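You operate a simulated robot arm through the tools that you are given. There is no shell and no other tool. Be economical: measure what you need, move in short steps, check, and stop when the job is done.

The job below is to be done with a simulated robot arm. You get a single attempt, and the scene is never put back.

Task
Tilt both cradle wings as the wing card says and lock them.
Fine: set each wing before its knob goes to Lock.

It is judged by the outcome, as a careful person would: the job done as asked, and still so three seconds after it is handed in. It fails if anything else is knocked over, pushed out of place, dropped, spilled or broken.

Robot
A 7-joint arm with a fingered hand, fixed in place. Base frame: the origin is at the foot of the arm, x ahead of it, y to its left, z up. Readings come in mm, degrees, newtons and seconds.
Its first joint turns from -115.0 to 115.0 degrees. Payload 5 kg.
Tool frame: the origin (TCP) lies between the finger pads and is the grasp point; the fingertips stand 32 mm ahead of it; z points along the fingers, y is the line along which they close. The gripper opens to 160 mm. The gripper's body begins 89 mm behind the TCP. The gripper is a hand of 4 fingers: y runs from the thumb to the fingers, the wrist lies at [0, 0, -267] in the tool frame.
Orientation is that of the tool frame in the base frame, as a unit quaternion [w, x, y, z]. With the fingers straight down and closing along the base's y, the tool's x points along the base's -x, its y along +y and its z along -z.

Tools
- The arm moves only by the tool nudge_tool. Its argument "plan" is a list of rows, each a list of 6 numbers: the shift along the tool's x, y, z in units of 30 mm (1.0 is 30 mm), then the turn, a rotation vector about the tool's x, y, z in units of 8 degrees (1.0 is 8 degrees). In form: [[x, y, z, ax, ay, az], ...]. A call has 1 to 8 rows; each row shifts and turns the commanded pose from where the row before left it, along the tool's axes as they then stand. A call with a number of a shift or a turn outside -1 to 1 is refused whole. A row lasts 0.2 s, in which the tool goes at most 50 mm and 8.6 degrees; a call with a longer step from one row to the next is refused whole. Where a pose cannot be reached the arm comes as near as it can. A force on the tool above 40 N (or 10 N above the force at the start of the call, whichever is more), or a blocked arm, ends the call early, and 0.2 s more pass. In this call time passes only in rows, and 0.2 s behind the last. The reply holds the time, the measured pose of the TCP, the force on the tool along the base axes, the opening and the grip force, in the units named above and with some noise, with the torque about the TCP (base axes, N m) and any sound that the robot's microphone picked up, and new pictures: "pictures" is both (left out), scene, wrist or none.
- Cameras (640 x 400 px; columns grow to the right, rows downward): "scene" is fixed at [60.9, -657.1, 1464.3]; the picture's right is [0.79, -0.61, 0.00], its down [-0.27, -0.35, -0.90] and it looks along [0.55, 0.71, -0.44] (base axes); focal length 308 px, centre (320, 200). "wrist" rides on the gripper at [80, -4, -114] in the tool frame; the picture's right is [0.05, 1.00, 0.00], its down [-0.82, 0.04, -0.58] and it looks along [-0.58, 0.03, 0.82] (tool axes); focal length 265 px, centre (320, 200). There is no depth. A picture from a camera that has moved, and an enlarged one, comes with that camera's place and axes in the base frame and with its lens. The place of the scene camera against the robot may be out by one fixed shift of up to 25 mm in any direction.
- lift_body(by): slides the trunk up (or, below 0, down) by that many mm; the arm rides with it, the base frame stays. It gives what a move gives, with no picture.
- finger_targets(finger1, finger2, finger3, thumb_bend): sets how far each is bent, from 0 (flat) to 100 (curled in); at 30 the hand is open as for a grip, at 70 the pads meet at the TCP. One left out holds its place. A second passes; each finger stops where it meets its share of the squeeze, and holds until it gets a number again. It is the only way to open and close the hand. It gives what a move gives, with no picture; readings hold the bend of each and the force on the fingers (four entries, about 0 where the hand has none), thumb and palm.
- zoom(camera, box): a new picture of the part [left, top, right, bottom] of that camera's present view, enlarged. No time passes.
- close_job(): hands the job in; it is judged then, once.

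Go step by step. Nothing tells you positions but the pictures and the camera data: compare them with the known pose of the tool, close in by small moves and look again before you grip or let go. The budget is 120 turns and 200 pictures, counting those below and the enlarged ones. Unless the task says otherwise, let go and move clear before handing in, and close with one line.

The tools are called by a JSON object that holds its "name" and its "arguments". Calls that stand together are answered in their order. nudge_tool: Moves the arm, as the interface text tells. Its arguments: {"type":"object","properties":{"plan":{"type":"array","items":{"type":"array","items":{"type":"number"}}},"pictures":{"type":"string","enum":["both","scene","wrist","none"]}},"required":["plan"]} The other tools are called the same way: lift_body (by) slides the trunk up or down; finger_targets (finger1, finger2, finger3, thumb_bend) moves the fingers one by one; zoom (camera, box) takes an enlarged picture of a part of a camera's view; close_job () hands the job in.

At the start:

```text
clock: 0.0
tool_pos: [730.9, -94.2, 1238.9]
tcp_rot: [0.001, 0.0, 1.0, -0.001]
contact_force: [0.2, 0.8, -0.1]
wrist_torque: [-0.02, -0.01, 0.0]
gripper_width: 159.9
gripper_force: 0.0
shape: jaw
bend: [30.0, 30.0, 30.0, 30.0]
finger forces: [0.1, 0.0, 0.0, 0.0, 0.1, 0.0]
trunk travel left (down, up): [-625.0, 365.0]
```

scene: 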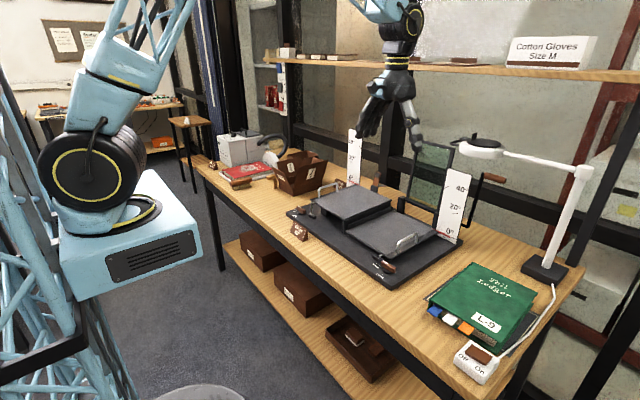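
wrist: 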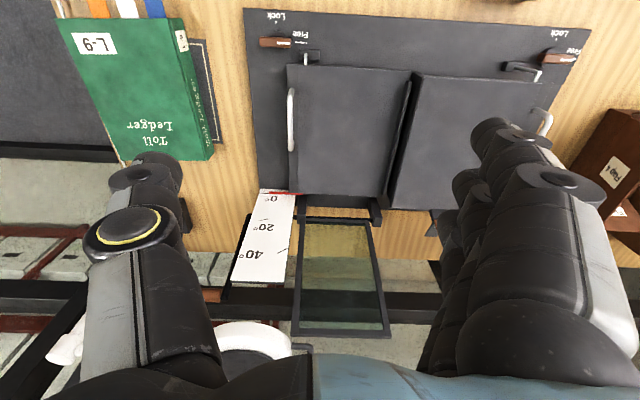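

I see a book cradle with two wings, two lock knobs, and angle scales on each side. I'll enlarge the parts to find the wing card and read the scales.

{"name": "zoom", "arguments": {"camera": "scene", "box": [280, 120, 480, 290]}}

{"name": "zoom", "arguments": {"camera": "wrist", "box": [230, 0, 430, 125]}}

{"name": "zoom", "arguments": {"camera": "scene", "box": [210, 120, 330, 250]}}

{"name": "zoom", "arguments": {"camera": "scene", "box": [400, 250, 560, 390]}}

```text
2.35 times, centred on (380, 205) of scene
camera zoom: at [60.9, -657.1, 1464.3], right [0.79, -0.61, 0.0], down [-0.27, -0.35, -0.9], along [0.55, 0.71, -0.44], focal length 725 px, centre (179, 188)
```

zoom: 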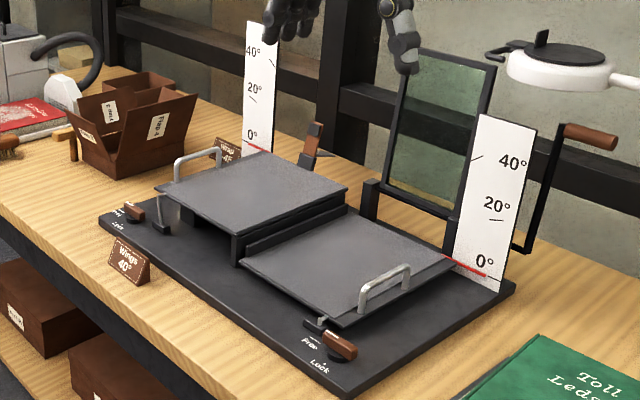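

```text
3.20 times, centred on (330, 62) of wrist
camera zoom: at [650.1, -99.4, 1352.4], right [-0.05, 1.0, 0.0], down [0.82, 0.04, 0.58], along [0.58, 0.03, -0.82], focal length 849 px, centre (288, 640)
```

zoom: 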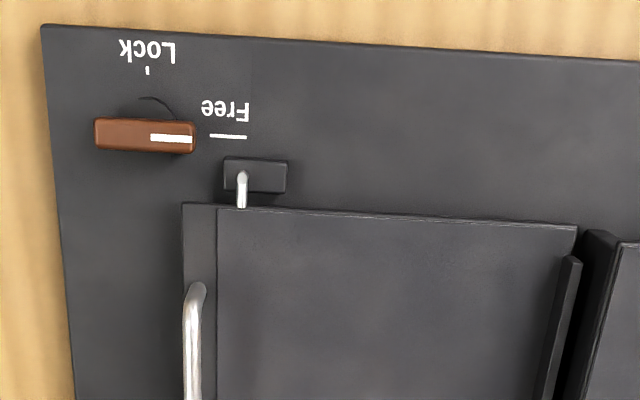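

```text
3.08 times, centred on (270, 185) of scene
camera zoom: at [60.9, -657.1, 1464.3], right [0.79, -0.61, 0.0], down [-0.27, -0.35, -0.9], along [0.55, 0.71, -0.44], focal length 948 px, centre (474, 246)
```

zoom: 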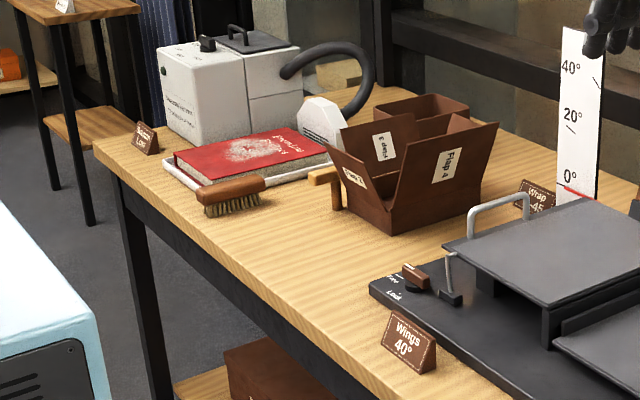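

```text
2.86 times, centred on (480, 320) of scene
camera zoom: at [60.9, -657.1, 1464.3], right [0.79, -0.61, 0.0], down [-0.27, -0.35, -0.9], along [0.55, 0.71, -0.44], focal length 880 px, centre (-137, -143)
```

zoom: 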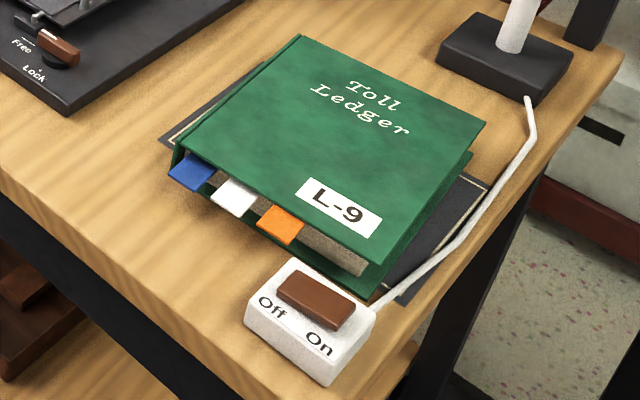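

The card reads "Wings 40°", and both knobs look to be at Free. I'll lower the trunk a bit and back off toward the base to get a second wrist view for measuring.

{"name": "lift_body", "arguments": {"by": -120}}

{"name": "nudge_tool", "arguments": {"plan": [[1, 0, 0, 0, 0, 0], [1, 0, 0, 0, 0, 0], [1, 0, 0, 0, 0, 0], [1, 0, 0, 0, 0, 0]], "pictures": "both"}}

```text
clock: 1.5
tool_pos: [730.8, -93.8, 1119.9]
tcp_rot: [0.0, 0.0, 1.0, 0.0]
contact_force: [-0.2, -0.5, 0.6]
wrist_torque: [0.01, 0.01, 0.02]
gripper_width: 159.7
gripper_force: 0.1
shape: jaw
bend: [30.0, 30.0, 30.0, 30.0]
finger forces: [0.0, 0.0, 0.1, 0.0, 0.0, 0.0]
trunk travel left (down, up): [-505.0, 485.0]
```

```text
clock: 2.5
tool_pos: [611.5, -93.1, 1120.5]
tcp_rot: [0.0, 0.0, 1.0, 0.0]
contact_force: [-0.1, -0.2, 0.8]
wrist_torque: [-0.01, 0.0, 0.03]
gripper_width: 159.7
gripper_force: 0.0
shape: jaw
bend: [30.0, 30.0, 30.0, 30.0]
finger forces: [0.0, 0.0, 0.0, 0.0, 0.0, 0.1]
trunk travel left (down, up): [-505.0, 485.0]
camera wrist: at [530.5, -99.4, 1233.5], right [-0.05, 1.0, 0.0], down [0.81, 0.04, 0.58], along [0.58, 0.03, -0.82], focal length 265 px, centre (320, 200)
```

scene: 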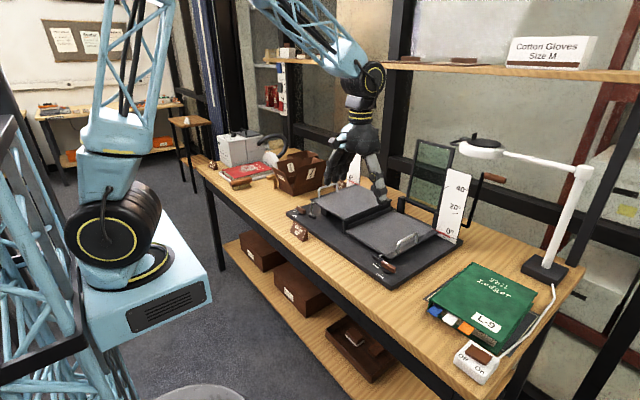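
wrist: 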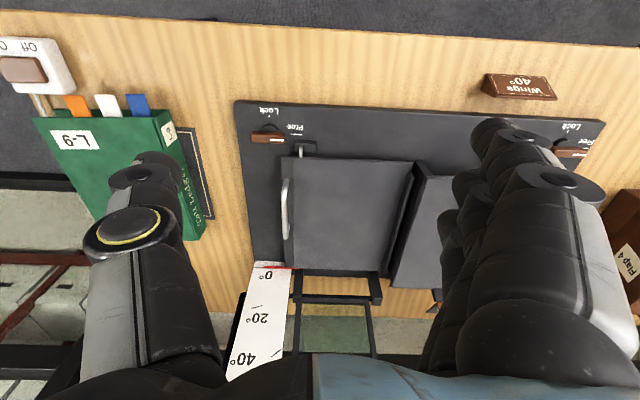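

Triangulating the two wrist views, the right knob is near (694, -173, 839), and the right wing's handle is a bar along x centred near (815, -144, 866). I'll move above the handle and look again.

{"name": "nudge_tool", "arguments": {"plan": [[-0.97, -0.243, 0.4, 0, 0, 0], [-0.97, -0.243, 0.4, 0, 0, 0], [-0.97, -0.243, 0.4, 0, 0, 0], [-0.97, -0.243, 0.4, 0, 0, 0], [-0.97, -0.243, 0.4, 0, 0, 0], [-0.97, -0.243, 0.4, 0, 0, 0], [-0.97, -0.243, 0.4, 0, 0, 0]], "pictures": "both"}}

```text
clock: 4.1
tool_pos: [814.9, -145.1, 1033.3]
tcp_rot: [-0.001, 0.002, 1.0, -0.001]
contact_force: [0.5, 0.0, 0.0]
wrist_torque: [-0.01, 0.01, 0.0]
gripper_width: 160.1
gripper_force: 0.1
shape: jaw
bend: [30.0, 30.0, 30.0, 30.0]
finger forces: [0.0, 0.0, 0.1, 0.0, 0.1, 0.0]
trunk travel left (down, up): [-505.0, 485.0]
camera wrist: at [734.8, -150.5, 1147.7], right [-0.05, 1.0, 0.0], down [0.82, 0.04, 0.58], along [0.58, 0.03, -0.82], focal length 265 px, centre (320, 200)
```

scene: 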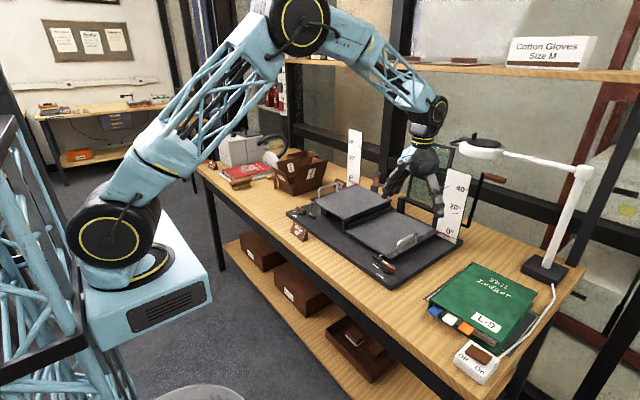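
wrist: 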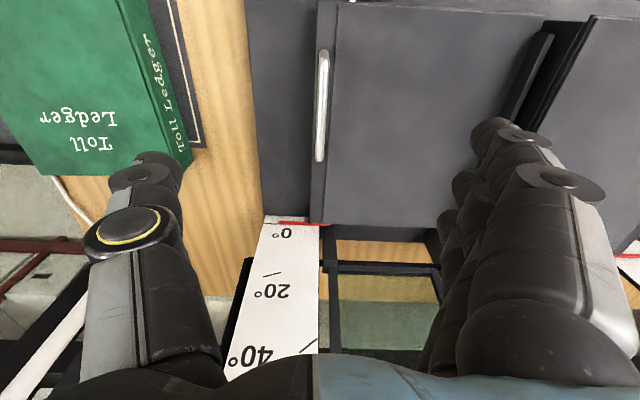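

Handle confirmed near (820, -144, 866). I'll zoom to judge its height above the plate.

{"name": "zoom", "arguments": {"camera": "wrist", "box": [250, 0, 410, 240]}}

{"name": "zoom", "arguments": {"camera": "scene", "box": [350, 170, 470, 280]}}

```text
1.67 times, centred on (330, 120) of wrist
camera zoom: at [734.8, -150.5, 1147.7], right [-0.05, 1.0, 0.0], down [0.82, 0.04, 0.58], along [0.58, 0.03, -0.82], focal length 442 px, centre (303, 333)
```

zoom: 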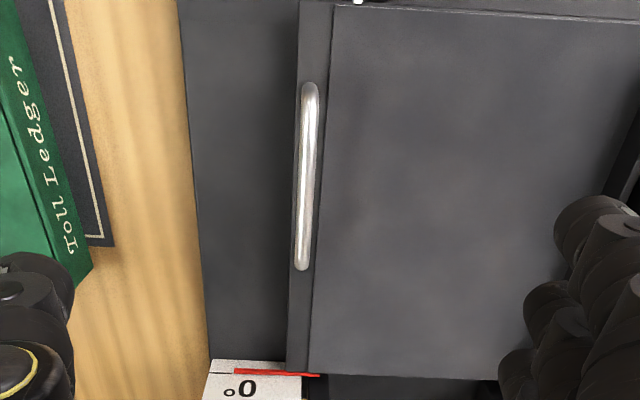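

```text
3.64 times, centred on (410, 225) of scene
camera zoom: at [60.9, -657.1, 1464.3], right [0.79, -0.61, 0.0], down [-0.27, -0.35, -0.9], along [0.55, 0.71, -0.44], focal length 1120 px, centre (-7, 109)
```

zoom: 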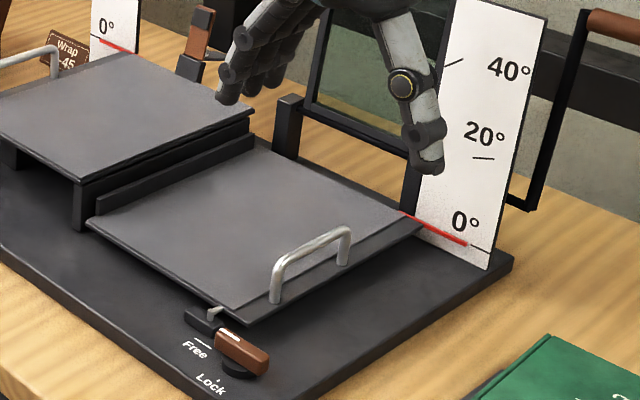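

The handle stands about 35 mm above the plate. I'll partly close the hand and descend over the bar.

{"name": "finger_targets", "arguments": {"finger1": 48, "finger2": 48, "finger3": 48, "thumb_bend": 48}}

{"name": "nudge_tool", "arguments": {"plan": [[-0.17, 0.03, 0.9, 0, 0, 0], [0, 0, 0.9, 0, 0, 0], [0, 0, 0.9, 0, 0, 0], [0, 0, 0.9, 0, 0, 0], [0, 0, 0.9, 0, 0, 0]], "pictures": "both"}}

```text
clock: 5.1
tool_pos: [815.4, -143.5, 1033.8]
tcp_rot: [0.0, 0.0, 1.0, 0.0]
contact_force: [0.3, -0.2, 0.3]
wrist_torque: [0.02, -0.02, -0.02]
gripper_width: 100.0
gripper_force: 0.1
shape: fingers
bend: [48.0, 48.0, 48.0, 48.0]
finger forces: [0.0, 0.0, 0.0, 0.0, 0.0, 0.1]
trunk travel left (down, up): [-505.0, 485.0]
```

```text
clock: 6.3
tool_pos: [819.5, -145.1, 900.3]
tcp_rot: [0.0, 0.0, 1.0, 0.0]
contact_force: [-0.6, -1.4, -1.3]
wrist_torque: [-0.02, -0.03, 0.02]
gripper_width: 100.2
gripper_force: 0.1
shape: fingers
bend: [48.0, 48.0, 48.0, 48.0]
finger forces: [0.0, 0.0, 0.1, 0.0, 0.0, 0.0]
trunk travel left (down, up): [-505.0, 485.0]
camera wrist: at [737.8, -150.2, 1014.0], right [-0.05, 1.0, 0.0], down [0.82, 0.04, 0.58], along [0.58, 0.03, -0.82], focal length 265 px, centre (320, 200)
```

scene: 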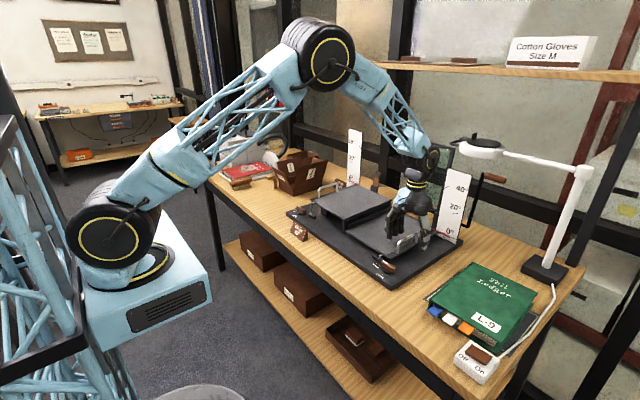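
wrist: 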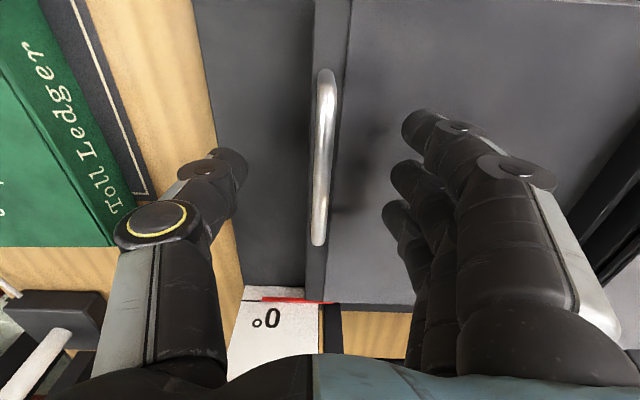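

The bar lies between thumb and fingers. I'll go down 26 mm and close.

{"name": "nudge_tool", "arguments": {"plan": [[0, 0.03, 0.45, 0, 0, 0], [0, 0, 0.45, 0, 0, 0]], "pictures": "wrist"}}

{"name": "finger_targets", "arguments": {"finger1": 70, "finger2": 70, "finger3": 70, "thumb_bend": 70}}

{"name": "zoom", "arguments": {"camera": "wrist", "box": [160, 0, 480, 400]}}

```text
clock: 6.9
tool_pos: [819.0, -144.6, 884.9]
tcp_rot: [0.005, 0.001, 1.0, -0.001]
contact_force: [-8.3, -1.2, 28.8]
wrist_torque: [1.64, 0.89, 0.51]
gripper_width: 101.2
gripper_force: 13.5
shape: fingers
bend: [49.0, 48.0, 48.0, 48.0]
finger forces: [18.2, 7.5, 2.2, 0.0, 0.1, 0.0]
trunk travel left (down, up): [-505.0, 485.0]
stopped in row 2: the force on the tool passed its limit at 50 N (the readings are from after the stop); the commanded pose is now the measured one
camera wrist: at [737.4, -150.3, 996.8], right [-0.05, 1.0, 0.0], down [0.81, 0.04, 0.59], along [0.58, 0.03, -0.81], focal length 265 px, centre (320, 200)
```

wrist: 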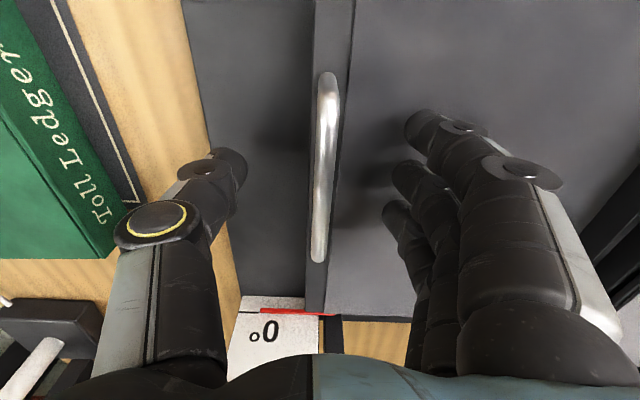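

```text
clock: 7.9
tool_pos: [821.3, -142.0, 882.3]
tcp_rot: [0.005, 0.0, 1.0, -0.001]
contact_force: [4.3, 15.2, 28.2]
wrist_torque: [2.02, 0.34, -0.55]
gripper_width: 56.1
gripper_force: 13.7
shape: fingers
bend: [63.0, 63.0, 70.0, 70.0]
finger forces: [14.2, 13.6, 0.1, 0.1, 0.0, 0.1]
trunk travel left (down, up): [-505.0, 485.0]
```

```text
1.00 times, centred on (320, 200) of wrist (not enlarged: the box is as wide or as high as the picture)
camera zoom: at [738.6, -148.3, 994.5], right [-0.05, 1.0, 0.0], down [0.81, 0.04, 0.58], along [0.58, 0.03, -0.81], focal length 265 px, centre (320, 200)
```

zoom: 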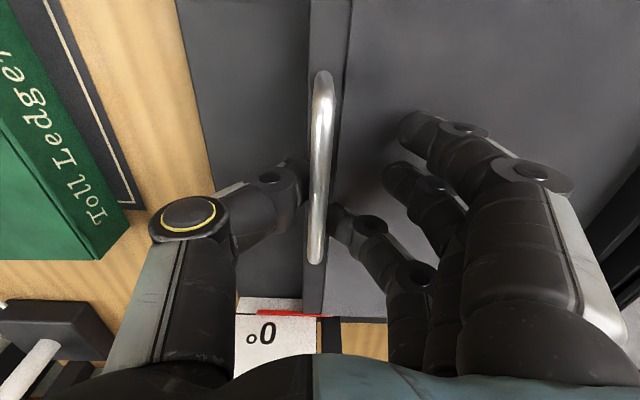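

The fingertips rest on the plate (its surface is about 850). I'll rise about 5 mm to free them and close again on the bar.

{"name": "nudge_tool", "arguments": {"plan": [[0, 0, -0.2, 0, 0, 0]], "pictures": "none"}}

{"name": "finger_targets", "arguments": {"finger1": 72, "finger2": 72, "finger3": 72, "thumb_bend": 72}}

{"name": "zoom", "arguments": {"camera": "wrist", "box": [200, 40, 480, 300]}}

```text
clock: 8.3
tool_pos: [817.2, -146.3, 884.1]
tcp_rot: [0.001, 0.002, 1.0, -0.002]
contact_force: [0.3, 0.6, 0.4]
wrist_torque: [0.01, 0.0, -0.02]
gripper_width: 41.8
gripper_force: 0.0
shape: fingers
bend: [68.0, 67.0, 70.0, 70.0]
finger forces: [0.1, 0.0, 0.1, 0.0, 0.1, 0.0]
trunk travel left (down, up): [-505.0, 485.0]
```

```text
clock: 9.3
tool_pos: [819.1, -144.1, 885.5]
tcp_rot: [0.002, 0.0, 1.0, -0.001]
contact_force: [-0.3, -0.4, -1.6]
wrist_torque: [-0.01, 0.01, 0.02]
gripper_width: 19.6
gripper_force: 0.1
shape: fingers
bend: [72.0, 71.0, 72.0, 71.0]
finger forces: [0.1, 0.1, 0.6, 0.0, 0.0, 0.1]
trunk travel left (down, up): [-505.0, 485.0]
```

```text
1.54 times, centred on (340, 170) of wrist
camera zoom: at [738.2, -149.7, 998.7], right [-0.05, 1.0, 0.0], down [0.81, 0.04, 0.58], along [0.58, 0.03, -0.81], focal length 408 px, centre (289, 246)
```

zoom: 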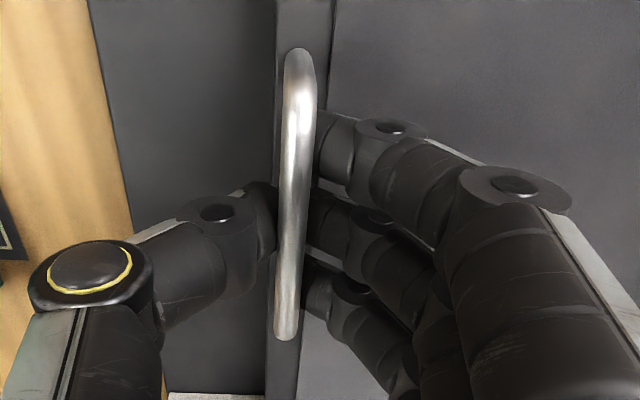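

Thumb and fingers straddle the bar. I'll squeeze further to hold it.

{"name": "finger_targets", "arguments": {"finger1": 85, "finger2": 85, "finger3": 85, "thumb_bend": 85}}

{"name": "zoom", "arguments": {"camera": "wrist", "box": [200, 40, 480, 300]}}

{"name": "zoom", "arguments": {"camera": "scene", "box": [350, 150, 500, 290]}}

```text
clock: 10.3
tool_pos: [820.1, -143.2, 886.7]
tcp_rot: [0.003, -0.001, 1.0, -0.001]
contact_force: [0.3, 6.5, -3.6]
wrist_torque: [-0.09, 0.07, 0.0]
gripper_width: 21.0
gripper_force: 3.8
shape: fingers
bend: [84.0, 83.0, 84.0, 80.0]
finger forces: [3.6, 0.0, 4.7, 0.0, 0.0, 0.0]
trunk travel left (down, up): [-505.0, 485.0]
```

```text
1.54 times, centred on (340, 170) of wrist
camera zoom: at [738.5, -148.9, 998.7], right [-0.05, 1.0, 0.0], down [0.81, 0.04, 0.58], along [0.58, 0.03, -0.81], focal length 408 px, centre (289, 246)
```

zoom: 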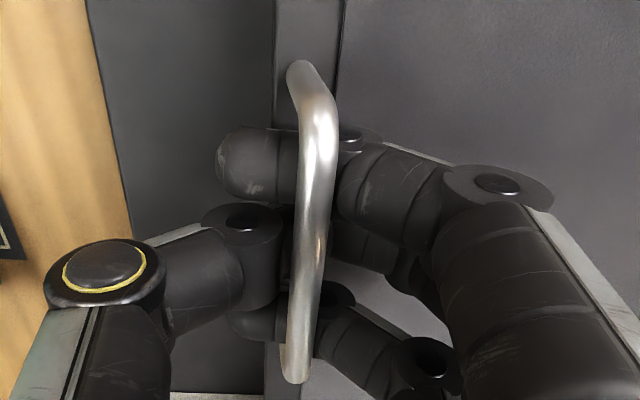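

```text
2.86 times, centred on (425, 220) of scene
camera zoom: at [60.9, -657.1, 1464.3], right [0.79, -0.61, 0.0], down [-0.27, -0.35, -0.9], along [0.55, 0.71, -0.44], focal length 880 px, centre (20, 143)
```

zoom: 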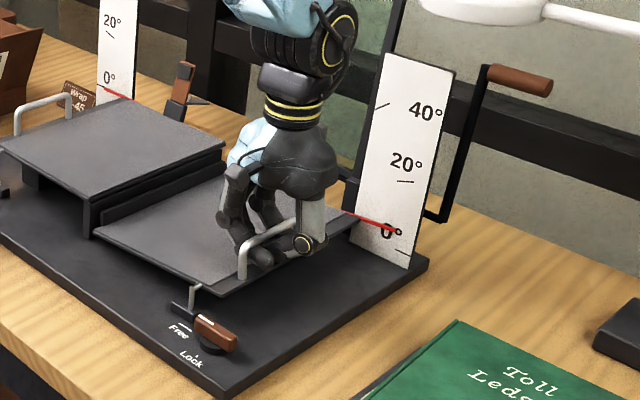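

The curled fingers hook under the bar and have already raised the wing a few degrees. I'll now swing it up along the hinge arc (hinge near y=60, z=845), turning the hand with it.

{"name": "nudge_tool", "arguments": {"plan": [[0, 0.113, -0.47, 0.5, 0, 0], [0, 0.113, -0.47, 0.5, 0, 0], [0, 0.113, -0.47, 0.5, 0, 0], [0, 0.113, -0.47, 0.5, 0, 0]], "pictures": "both"}}

{"name": "zoom", "arguments": {"camera": "scene", "box": [350, 150, 500, 290]}}

```text
clock: 11.3
tool_pos: [819.6, -123.7, 941.7]
tcp_rot: [0.004, 0.0, 0.99, -0.141]
contact_force: [1.0, 9.6, -4.4]
wrist_torque: [-0.04, 0.02, -0.04]
gripper_width: 21.3
gripper_force: 4.6
shape: fingers
bend: [84.0, 83.0, 84.0, 81.0]
finger forces: [4.4, 0.0, 5.2, 0.0, 0.0, 0.0]
trunk travel left (down, up): [-505.0, 485.0]
camera wrist: at [738.4, -98.1, 1050.3], right [-0.05, 0.96, -0.28], down [0.81, 0.2, 0.55], along [0.58, -0.2, -0.79], focal length 265 px, centre (320, 200)
```

scene: 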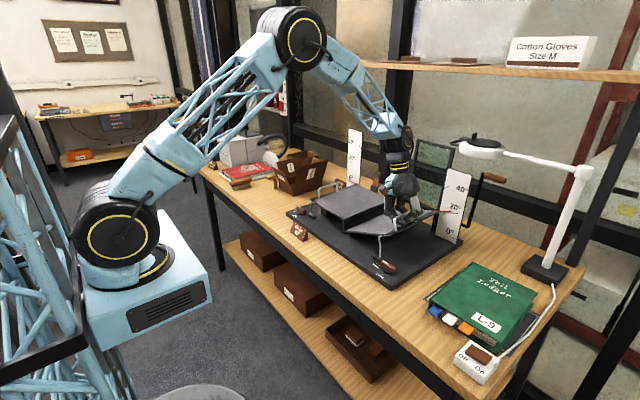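
wrist: 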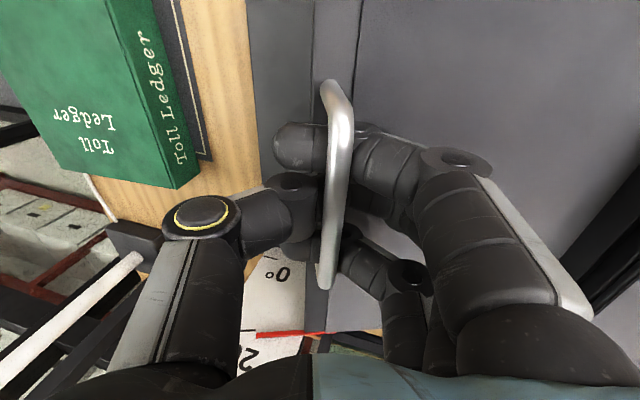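

```text
2.86 times, centred on (425, 220) of scene
camera zoom: at [60.9, -657.1, 1464.3], right [0.79, -0.61, 0.0], down [-0.27, -0.35, -0.9], along [0.55, 0.71, -0.44], focal length 880 px, centre (20, 143)
```

zoom: 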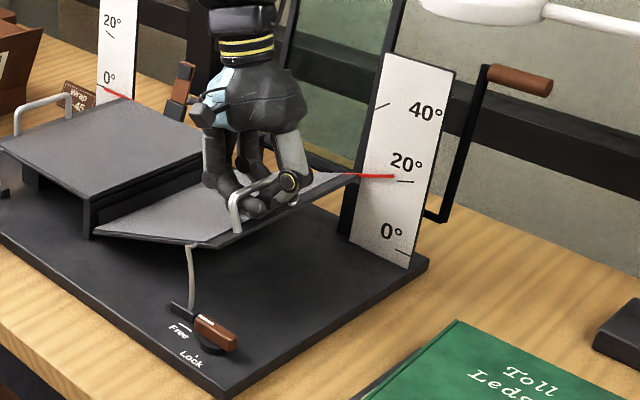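

The pointer is near 20°, and the stay rod extends from the clamp block. I'll continue another 16° the same way.

{"name": "nudge_tool", "arguments": {"plan": [[0, 0.113, -0.47, 0.5, 0, 0], [0, 0.113, -0.47, 0.5, 0, 0], [0, 0.113, -0.47, 0.5, 0, 0], [0, 0.113, -0.47, 0.5, 0, 0]], "pictures": "wrist"}}

{"name": "zoom", "arguments": {"camera": "scene", "box": [380, 150, 480, 250]}}

```text
clock: 12.3
tool_pos: [819.0, -90.3, 987.7]
tcp_rot: [0.003, 0.001, 0.961, -0.278]
contact_force: [-1.2, 4.6, -5.8]
wrist_torque: [-0.01, 0.08, 0.0]
gripper_width: 21.7
gripper_force: 4.0
shape: fingers
bend: [84.0, 84.0, 84.0, 81.0]
finger forces: [3.8, 0.0, 4.8, 0.1, 0.1, 0.2]
trunk travel left (down, up): [-505.0, 485.0]
camera wrist: at [738.5, -34.8, 1085.2], right [-0.05, 0.85, -0.53], down [0.81, 0.34, 0.47], along [0.58, -0.41, -0.7], focal length 265 px, centre (320, 200)
```

wrist: 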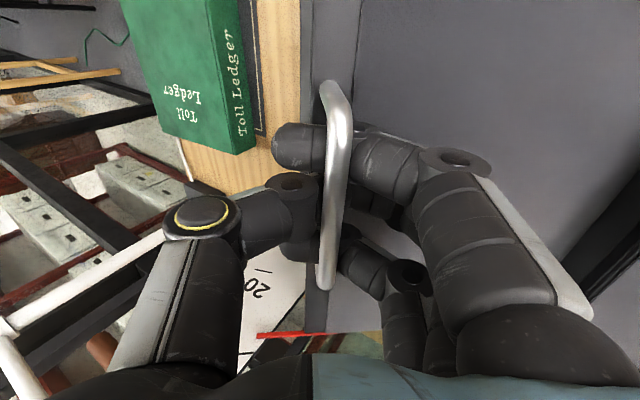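

```text
4.00 times, centred on (430, 200) of scene
camera zoom: at [60.9, -657.1, 1464.3], right [0.79, -0.61, 0.0], down [-0.27, -0.35, -0.9], along [0.55, 0.71, -0.44], focal length 1232 px, centre (-120, 200)
```

zoom: 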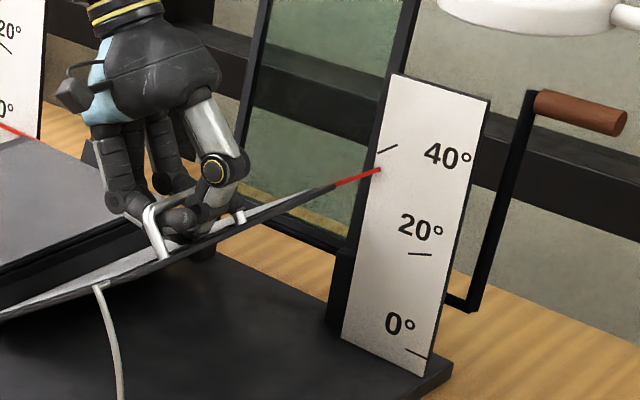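

The pointer shows about 37°. I'll add roughly 3° and read closely.

{"name": "nudge_tool", "arguments": {"plan": [[0, 0.085, -0.353, 0.375, 0, 0]], "pictures": "none"}}

{"name": "zoom", "arguments": {"camera": "scene", "box": [420, 160, 480, 220]}}

```text
clock: 12.7
tool_pos: [819.9, -82.6, 995.8]
tcp_rot: [0.002, 0.0, 0.953, -0.302]
contact_force: [0.4, 4.5, -3.5]
wrist_torque: [0.01, 0.06, -0.04]
gripper_width: 22.0
gripper_force: 4.3
shape: fingers
bend: [84.0, 84.0, 84.0, 81.0]
finger forces: [3.5, 0.0, 4.7, 0.0, 0.0, 0.0]
trunk travel left (down, up): [-505.0, 485.0]
```

```text
6.67 times, centred on (450, 190) of scene
camera zoom: at [60.9, -657.1, 1464.3], right [0.79, -0.61, 0.0], down [-0.27, -0.35, -0.9], along [0.55, 0.71, -0.44], focal length 2053 px, centre (-547, 267)
```

zoom: 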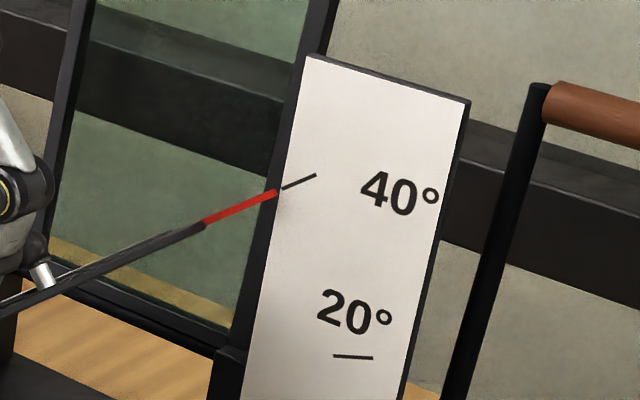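

The pointer lines up with the 40° tick. Now I'll free the thumb first and watch whether the wing moves.

{"name": "finger_targets", "arguments": {"thumb_bend": 30}}

{"name": "zoom", "arguments": {"camera": "scene", "box": [390, 150, 480, 240]}}

{"name": "zoom", "arguments": {"camera": "wrist", "box": [160, 0, 480, 400]}}

```text
clock: 13.7
tool_pos: [820.0, -82.6, 994.7]
tcp_rot: [0.002, 0.001, 0.953, -0.302]
contact_force: [-0.4, 4.4, -6.8]
wrist_torque: [-0.16, 0.03, 0.0]
gripper_width: 71.7
gripper_force: 4.2
shape: fingers
bend: [85.0, 85.0, 84.0, 30.0]
finger forces: [1.9, 2.5, 2.9, 0.0, 0.1, 0.0]
trunk travel left (down, up): [-505.0, 485.0]
```

```text
4.44 times, centred on (435, 195) of scene
camera zoom: at [60.9, -657.1, 1464.3], right [0.79, -0.61, 0.0], down [-0.27, -0.35, -0.9], along [0.55, 0.71, -0.44], focal length 1369 px, centre (-191, 222)
```

zoom: 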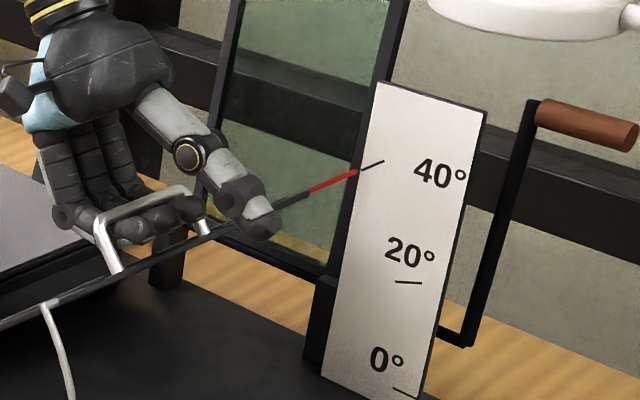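

```text
1.00 times, centred on (320, 200) of wrist (not enlarged: the box is as wide or as high as the picture)
camera zoom: at [738.4, -22.3, 1088.8], right [-0.05, 0.82, -0.57], down [0.81, 0.37, 0.45], along [0.58, -0.45, -0.68], focal length 265 px, centre (320, 200)
```

zoom: 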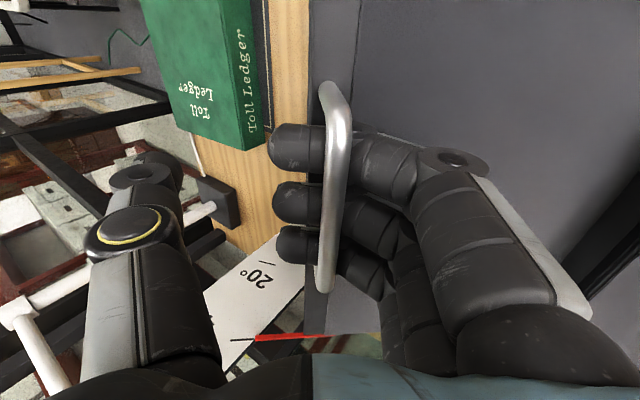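

Still at 40°. I'll ease the hand down 2 mm to take the load off and slide the hooked fingers inward from beneath the bar, then see whether the wing stays.

{"name": "nudge_tool", "arguments": {"plan": [[0, 0, 0.08, 0, 0, 0], [0, 0.3, 0, 0, 0, 0]], "pictures": "none"}}

{"name": "zoom", "arguments": {"camera": "scene", "box": [390, 150, 480, 240]}}

```text
clock: 14.3
tool_pos: [818.7, -77.2, 989.1]
tcp_rot: [0.003, 0.002, 0.953, -0.302]
contact_force: [0.7, -0.9, 0.1]
wrist_torque: [-0.05, 0.04, -0.02]
gripper_width: 70.8
gripper_force: 0.3
shape: fingers
bend: [85.0, 85.0, 85.0, 30.0]
finger forces: [0.0, 0.2, 0.7, 0.0, 0.1, 0.0]
trunk travel left (down, up): [-505.0, 485.0]
```

```text
4.44 times, centred on (435, 195) of scene
camera zoom: at [60.9, -657.1, 1464.3], right [0.79, -0.61, 0.0], down [-0.27, -0.35, -0.9], along [0.55, 0.71, -0.44], focal length 1369 px, centre (-191, 222)
```

zoom: 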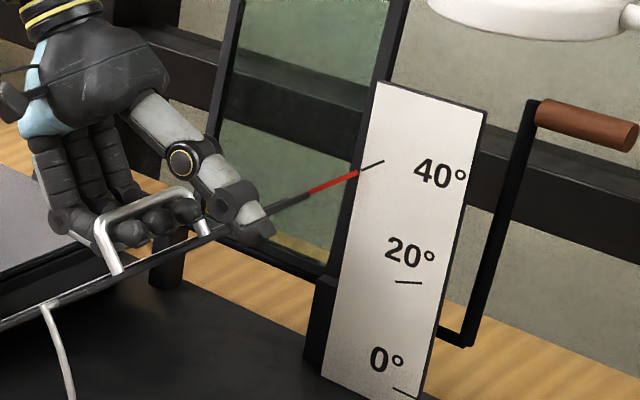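

No load and the wing holds on its own friction. I'll continue sliding the fingers out, with the thumb opened wider.

{"name": "finger_targets", "arguments": {"thumb_bend": 10}}

{"name": "nudge_tool", "arguments": {"plan": [[0, 0.5, 0, 0, 0, 0], [0, 0.5, 0, 0, 0, 0]], "pictures": "wrist"}}

{"name": "zoom", "arguments": {"camera": "scene", "box": [390, 150, 480, 240]}}

```text
clock: 15.3
tool_pos: [819.4, -77.3, 989.8]
tcp_rot: [0.002, 0.001, 0.953, -0.302]
contact_force: [0.6, -0.5, -1.0]
wrist_torque: [0.01, 0.01, -0.03]
gripper_width: 82.9
gripper_force: 0.1
shape: fingers
bend: [85.0, 85.0, 85.0, 10.0]
finger forces: [0.0, 0.4, 1.0, 0.0, 0.0, 0.0]
trunk travel left (down, up): [-505.0, 485.0]
```

```text
clock: 15.9
tool_pos: [820.0, -53.8, 970.1]
tcp_rot: [0.002, 0.001, 0.953, -0.302]
contact_force: [1.5, 0.3, -0.1]
wrist_torque: [0.02, 0.02, -0.03]
gripper_width: 83.3
gripper_force: 0.1
shape: fingers
bend: [85.0, 85.0, 85.0, 10.0]
finger forces: [0.0, 0.1, 0.1, 0.1, 0.0, 0.1]
trunk travel left (down, up): [-505.0, 485.0]
camera wrist: at [738.5, 8.1, 1064.7], right [-0.05, 0.82, -0.57], down [0.81, 0.37, 0.45], along [0.58, -0.45, -0.68], focal length 265 px, centre (320, 200)
```

wrist: 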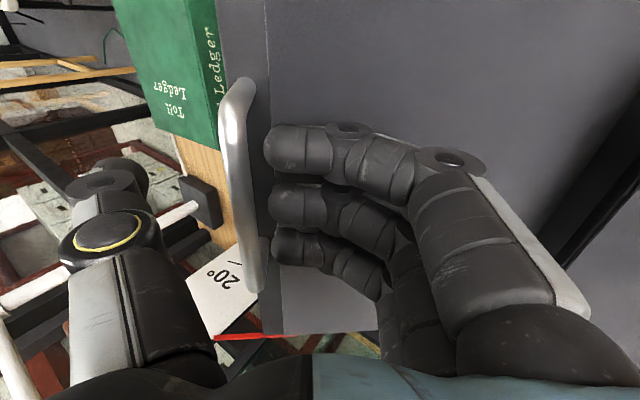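

```text
4.44 times, centred on (435, 195) of scene
camera zoom: at [60.9, -657.1, 1464.3], right [0.79, -0.61, 0.0], down [-0.27, -0.35, -0.9], along [0.55, 0.71, -0.44], focal length 1369 px, centre (-191, 222)
```

zoom: 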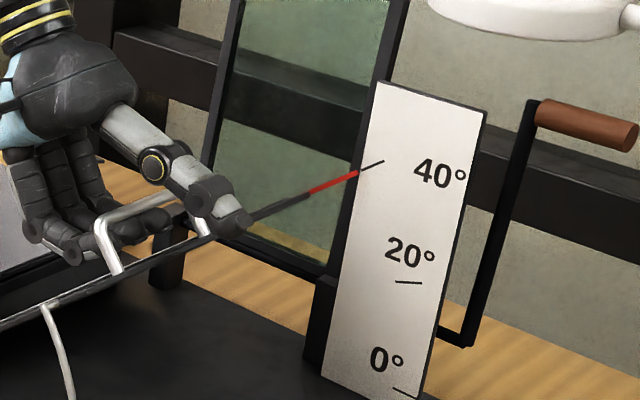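

Fingers are clear and the pointer remains on 40°. I'll back the hand away along its axis, bring it upright and move back over the right knob.

{"name": "nudge_tool", "arguments": {"plan": [[0, 0, -1, 0, 0, 0], [0, 0, -1, 0, 0, 0], [0, 0, -1, 0, 0, 0], [0, 0, -1, -0.88, 0, 0], [0.9, 0, 0, -0.88, 0, 0], [0.9, 0, 0, -0.88, 0, 0], [0.9, 0, 0, -0.88, 0, 0], [0.9, 0, 0, -0.88, 0, 0]], "pictures": "wrist"}}

{"name": "finger_targets", "arguments": {"finger1": 100, "finger2": 70, "finger3": 100, "thumb_bend": 70}}

```text
clock: 17.7
tool_pos: [712.7, 13.9, 1069.1]
tcp_rot: [0.003, 0.001, 1.0, 0.002]
contact_force: [-0.6, 0.5, 0.1]
wrist_torque: [-0.02, 0.0, -0.04]
gripper_width: 83.1
gripper_force: 0.0
shape: fingers
bend: [85.0, 85.0, 85.0, 10.0]
finger forces: [0.0, 0.1, 0.1, 0.1, 0.0, 0.0]
trunk travel left (down, up): [-505.0, 485.0]
camera wrist: at [630.7, 9.4, 1181.2], right [-0.05, 1.0, 0.0], down [0.81, 0.04, 0.58], along [0.58, 0.03, -0.81], focal length 265 px, centre (320, 200)
```

wrist: 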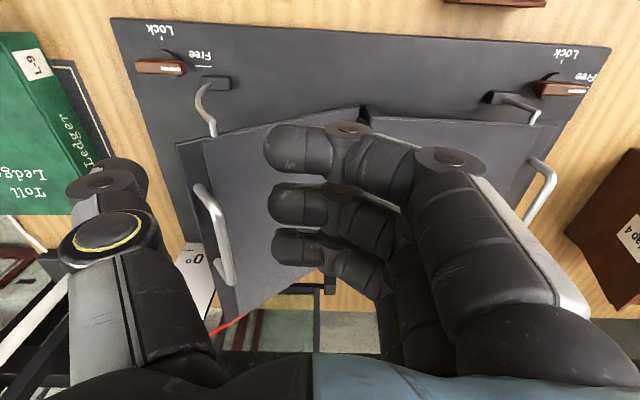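

```text
clock: 18.7
tool_pos: [713.3, 15.8, 1068.3]
tcp_rot: [0.003, 0.001, 1.0, 0.001]
contact_force: [-0.2, 0.0, -0.3]
wrist_torque: [-0.01, 0.0, 0.02]
gripper_width: 50.7
gripper_force: 0.1
shape: fingers
bend: [100.0, 70.0, 100.0, 70.0]
finger forces: [0.0, 0.0, 0.0, 0.0, 0.1, 0.0]
trunk travel left (down, up): [-505.0, 485.0]
```

The right knob is confirmed near (695, -175). I'll pass over at this height to beside the knob's +y end, then go partly down and look.

{"name": "nudge_tool", "arguments": {"plan": [[0.1, -0.92, 0, 0, 0, 0], [0, -0.92, 0, 0, 0, 0], [0, -0.92, 0, 0, 0, 0], [0, -0.92, 0, 0, 0, 0], [0, -0.92, 0, 0, 0, 0], [0, -0.92, 0, 0, 0, 0], [0, 0, 0.9, 0, 0, 0], [0, 0, 0.9, 0, 0, 0]], "pictures": "both"}}

```text
clock: 20.5
tool_pos: [711.2, -149.1, 1014.5]
tcp_rot: [0.004, 0.0, 1.0, 0.001]
contact_force: [0.2, 1.0, -0.2]
wrist_torque: [-0.02, 0.01, -0.01]
gripper_width: 50.5
gripper_force: 0.1
shape: fingers
bend: [100.0, 70.0, 100.0, 70.0]
finger forces: [0.0, 0.1, 0.0, 0.0, 0.1, 0.1]
trunk travel left (down, up): [-505.0, 485.0]
camera wrist: at [628.2, -155.0, 1126.8], right [-0.05, 1.0, 0.0], down [0.81, 0.04, 0.58], along [0.58, 0.03, -0.81], focal length 265 px, centre (320, 200)
```

scene: 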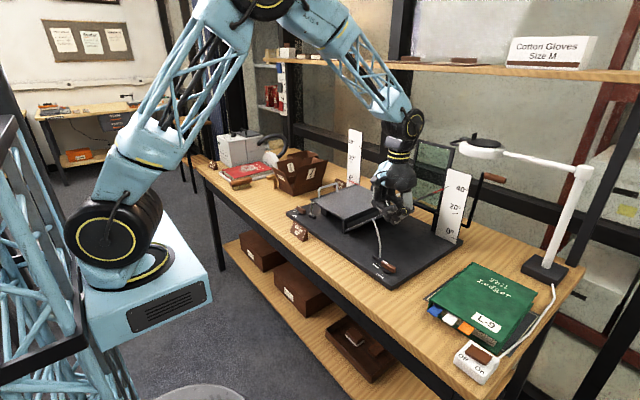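
wrist: 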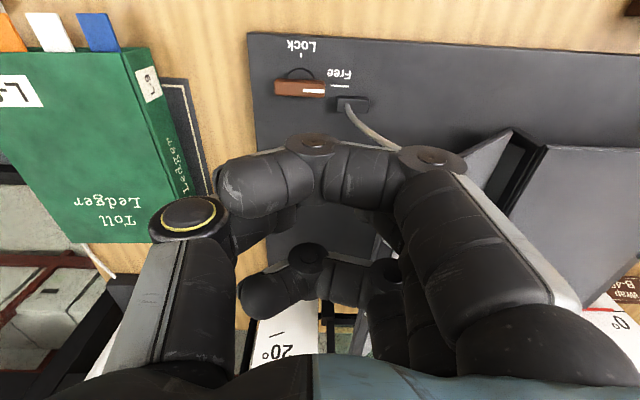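

The curled outer finger hides the poker finger. I'll instead use finger 1 (nearest the camera) as the poker and curl the rest.

{"name": "finger_targets", "arguments": {"finger1": 66, "finger2": 100, "finger3": 100, "thumb_bend": 100}}

{"name": "zoom", "arguments": {"camera": "wrist", "box": [160, 0, 480, 400]}}

{"name": "zoom", "arguments": {"camera": "scene", "box": [340, 130, 460, 290]}}

```text
clock: 21.5
tool_pos: [709.3, -147.9, 1014.3]
tcp_rot: [0.002, 0.0, 1.0, 0.002]
contact_force: [-0.5, -0.3, -0.1]
wrist_torque: [0.02, 0.01, -0.01]
gripper_width: 44.2
gripper_force: 0.0
shape: fingers
bend: [66.0, 93.0, 100.0, 100.0]
finger forces: [0.1, 0.0, 0.0, 0.0, 0.1, 0.0]
trunk travel left (down, up): [-505.0, 485.0]
```

```text
1.00 times, centred on (320, 200) of wrist (not enlarged: the box is as wide or as high as the picture)
camera zoom: at [627.7, -154.8, 1127.0], right [-0.05, 1.0, 0.0], down [0.81, 0.04, 0.58], along [0.58, 0.03, -0.81], focal length 265 px, centre (320, 200)
```

zoom: 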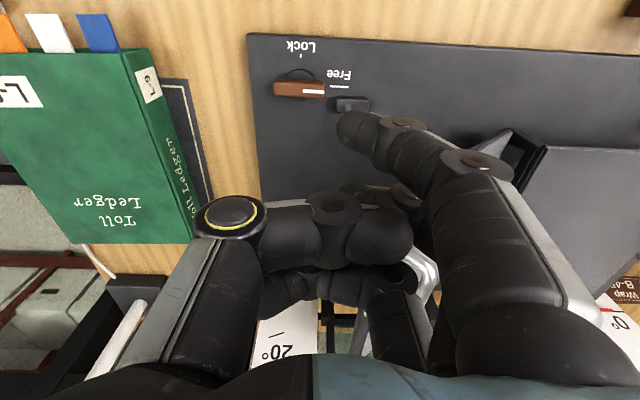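

```text
2.50 times, centred on (400, 210) of scene
camera zoom: at [60.9, -657.1, 1464.3], right [0.79, -0.61, 0.0], down [-0.27, -0.35, -0.9], along [0.55, 0.71, -0.44], focal length 770 px, centre (120, 175)
```

zoom: 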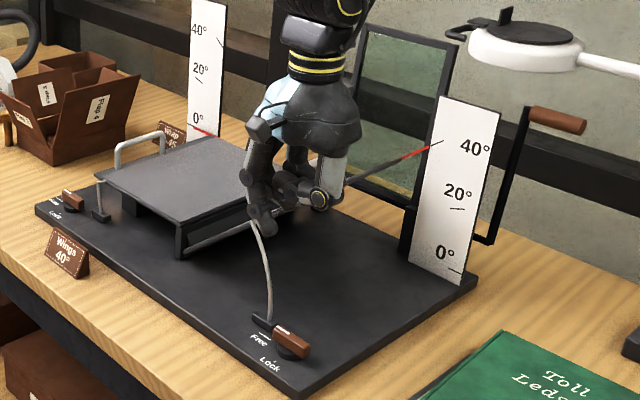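

Finger 1's tip sits about (-31, +14) mm from the TCP and hangs lowest. The roomier option is to push the knob's -y end toward +x, which turns the same way toward Lock and keeps the hand clear of the raised wing.

{"name": "nudge_tool", "arguments": {"plan": [[0.12, -0.7, 0, 0, 0, 0], [0.12, -0.7, 0, 0, 0, 0], [0.12, -0.6, 0, 0, 0, 0], [0.12, 0, 0.95, 0, 0, 0], [0, 0, 0.95, 0, 0, 0], [0, 0, 0.95, 0, 0, 0], [0, 0, 0.95, 0, 0, 0]], "pictures": "wrist"}}

{"name": "zoom", "arguments": {"camera": "scene", "box": [340, 180, 460, 290]}}

```text
clock: 23.1
tool_pos: [694.9, -208.6, 899.4]
tcp_rot: [0.002, 0.002, 1.0, 0.0]
contact_force: [0.1, 0.0, 0.0]
wrist_torque: [0.03, 0.02, -0.01]
gripper_width: 44.4
gripper_force: 0.0
shape: fingers
bend: [66.0, 93.0, 100.0, 100.0]
finger forces: [0.0, 0.0, 0.0, 0.0, 0.1, 0.0]
trunk travel left (down, up): [-505.0, 485.0]
camera wrist: at [613.5, -214.8, 1011.9], right [-0.05, 1.0, 0.0], down [0.81, 0.04, 0.58], along [0.58, 0.03, -0.81], focal length 265 px, centre (320, 200)
```

wrist: 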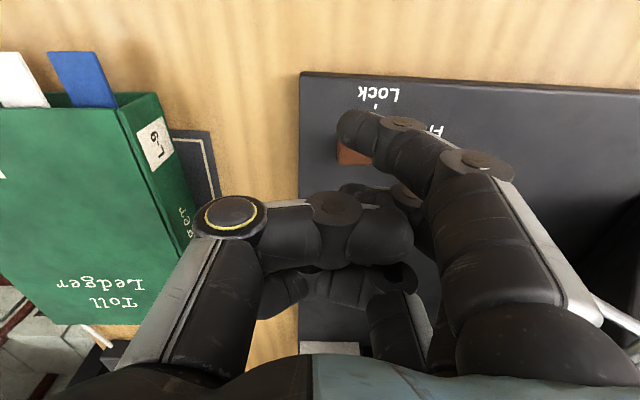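

```text
3.64 times, centred on (400, 235) of scene
camera zoom: at [60.9, -657.1, 1464.3], right [0.79, -0.61, 0.0], down [-0.27, -0.35, -0.9], along [0.55, 0.71, -0.44], focal length 1120 px, centre (29, 73)
```

zoom: 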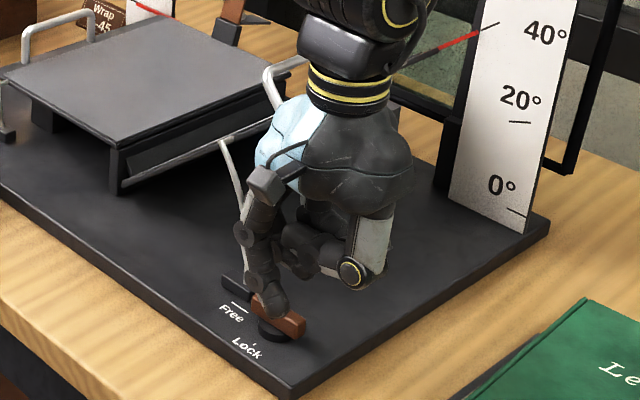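

The tip is at about (664, -194), just base-side of the knob's -y end. I'll lower it beside the bar.

{"name": "nudge_tool", "arguments": {"plan": [[0, 0, 0.55, 0, 0, 0], [0, 0, 0.5, 0, 0, 0]], "pictures": "wrist"}}

{"name": "zoom", "arguments": {"camera": "scene", "box": [350, 220, 430, 290]}}

```text
clock: 23.7
tool_pos: [695.4, -208.2, 866.6]
tcp_rot: [0.004, 0.001, 1.0, 0.001]
contact_force: [0.9, 0.0, -0.9]
wrist_torque: [-0.02, 0.03, 0.03]
gripper_width: 44.3
gripper_force: 0.0
shape: fingers
bend: [66.0, 93.0, 100.0, 100.0]
finger forces: [0.0, 0.1, 0.0, 0.0, 0.0, 0.1]
trunk travel left (down, up): [-505.0, 485.0]
camera wrist: at [613.7, -214.2, 979.6], right [-0.05, 1.0, 0.0], down [0.81, 0.04, 0.58], along [0.58, 0.03, -0.81], focal length 265 px, centre (320, 200)
```

wrist: 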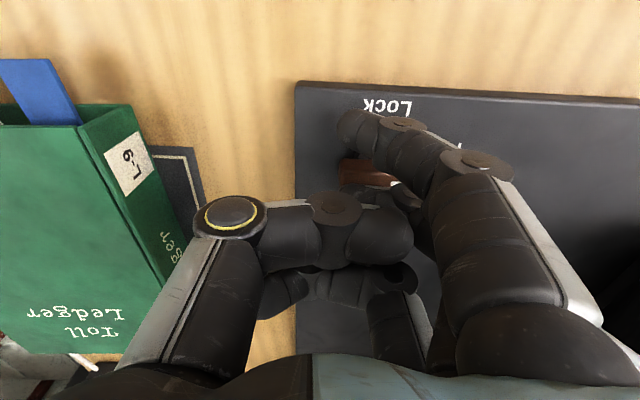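

```text
5.71 times, centred on (390, 255) of scene
camera zoom: at [60.9, -657.1, 1464.3], right [0.79, -0.61, 0.0], down [-0.27, -0.35, -0.9], along [0.55, 0.71, -0.44], focal length 1760 px, centre (-80, -114)
```

zoom: 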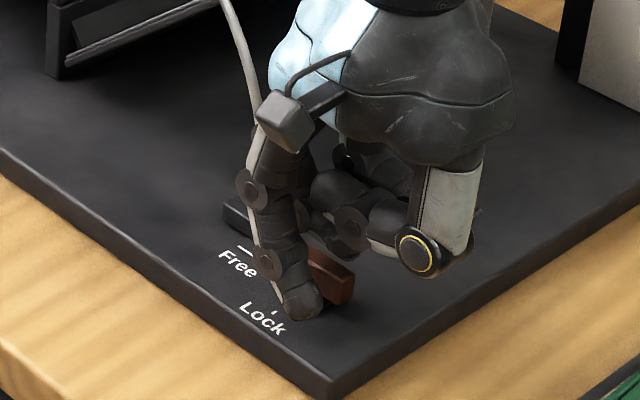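

The tip is beside the bar. I'll start pushing along the knob's arc, first third.

{"name": "nudge_tool", "arguments": {"plan": [[-0.22, 0, 0.13, 0, 0, 0], [-0.22, 0, 0, 0, 0, 0], [-0.2, -0.09, 0, 0, 0, 0], [-0.2, -0.09, 0, 0, 0, 0]], "pictures": "wrist"}}

{"name": "zoom", "arguments": {"camera": "scene", "box": [350, 220, 430, 290]}}

```text
clock: 24.7
tool_pos: [720.9, -214.8, 865.6]
tcp_rot: [0.002, 0.001, 1.0, 0.001]
contact_force: [-0.6, -1.2, 1.0]
wrist_torque: [0.01, 0.02, 0.07]
gripper_width: 44.3
gripper_force: 0.5
shape: fingers
bend: [66.0, 93.0, 100.0, 100.0]
finger forces: [1.2, 0.0, 0.1, 0.0, 0.0, 0.1]
trunk travel left (down, up): [-505.0, 485.0]
camera wrist: at [639.0, -220.4, 977.7], right [-0.05, 1.0, 0.0], down [0.81, 0.04, 0.58], along [0.58, 0.03, -0.81], focal length 265 px, centre (320, 200)
```

wrist: 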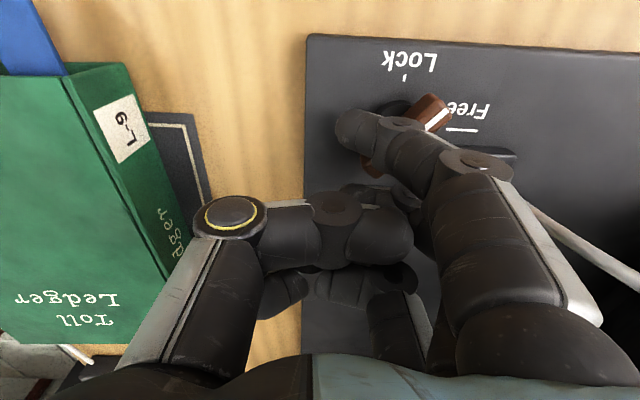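

```text
5.71 times, centred on (390, 255) of scene
camera zoom: at [60.9, -657.1, 1464.3], right [0.79, -0.61, 0.0], down [-0.27, -0.35, -0.9], along [0.55, 0.71, -0.44], focal length 1760 px, centre (-80, -114)
```

zoom: 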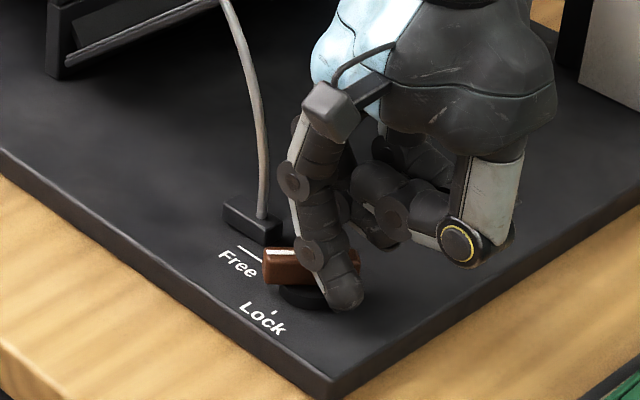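

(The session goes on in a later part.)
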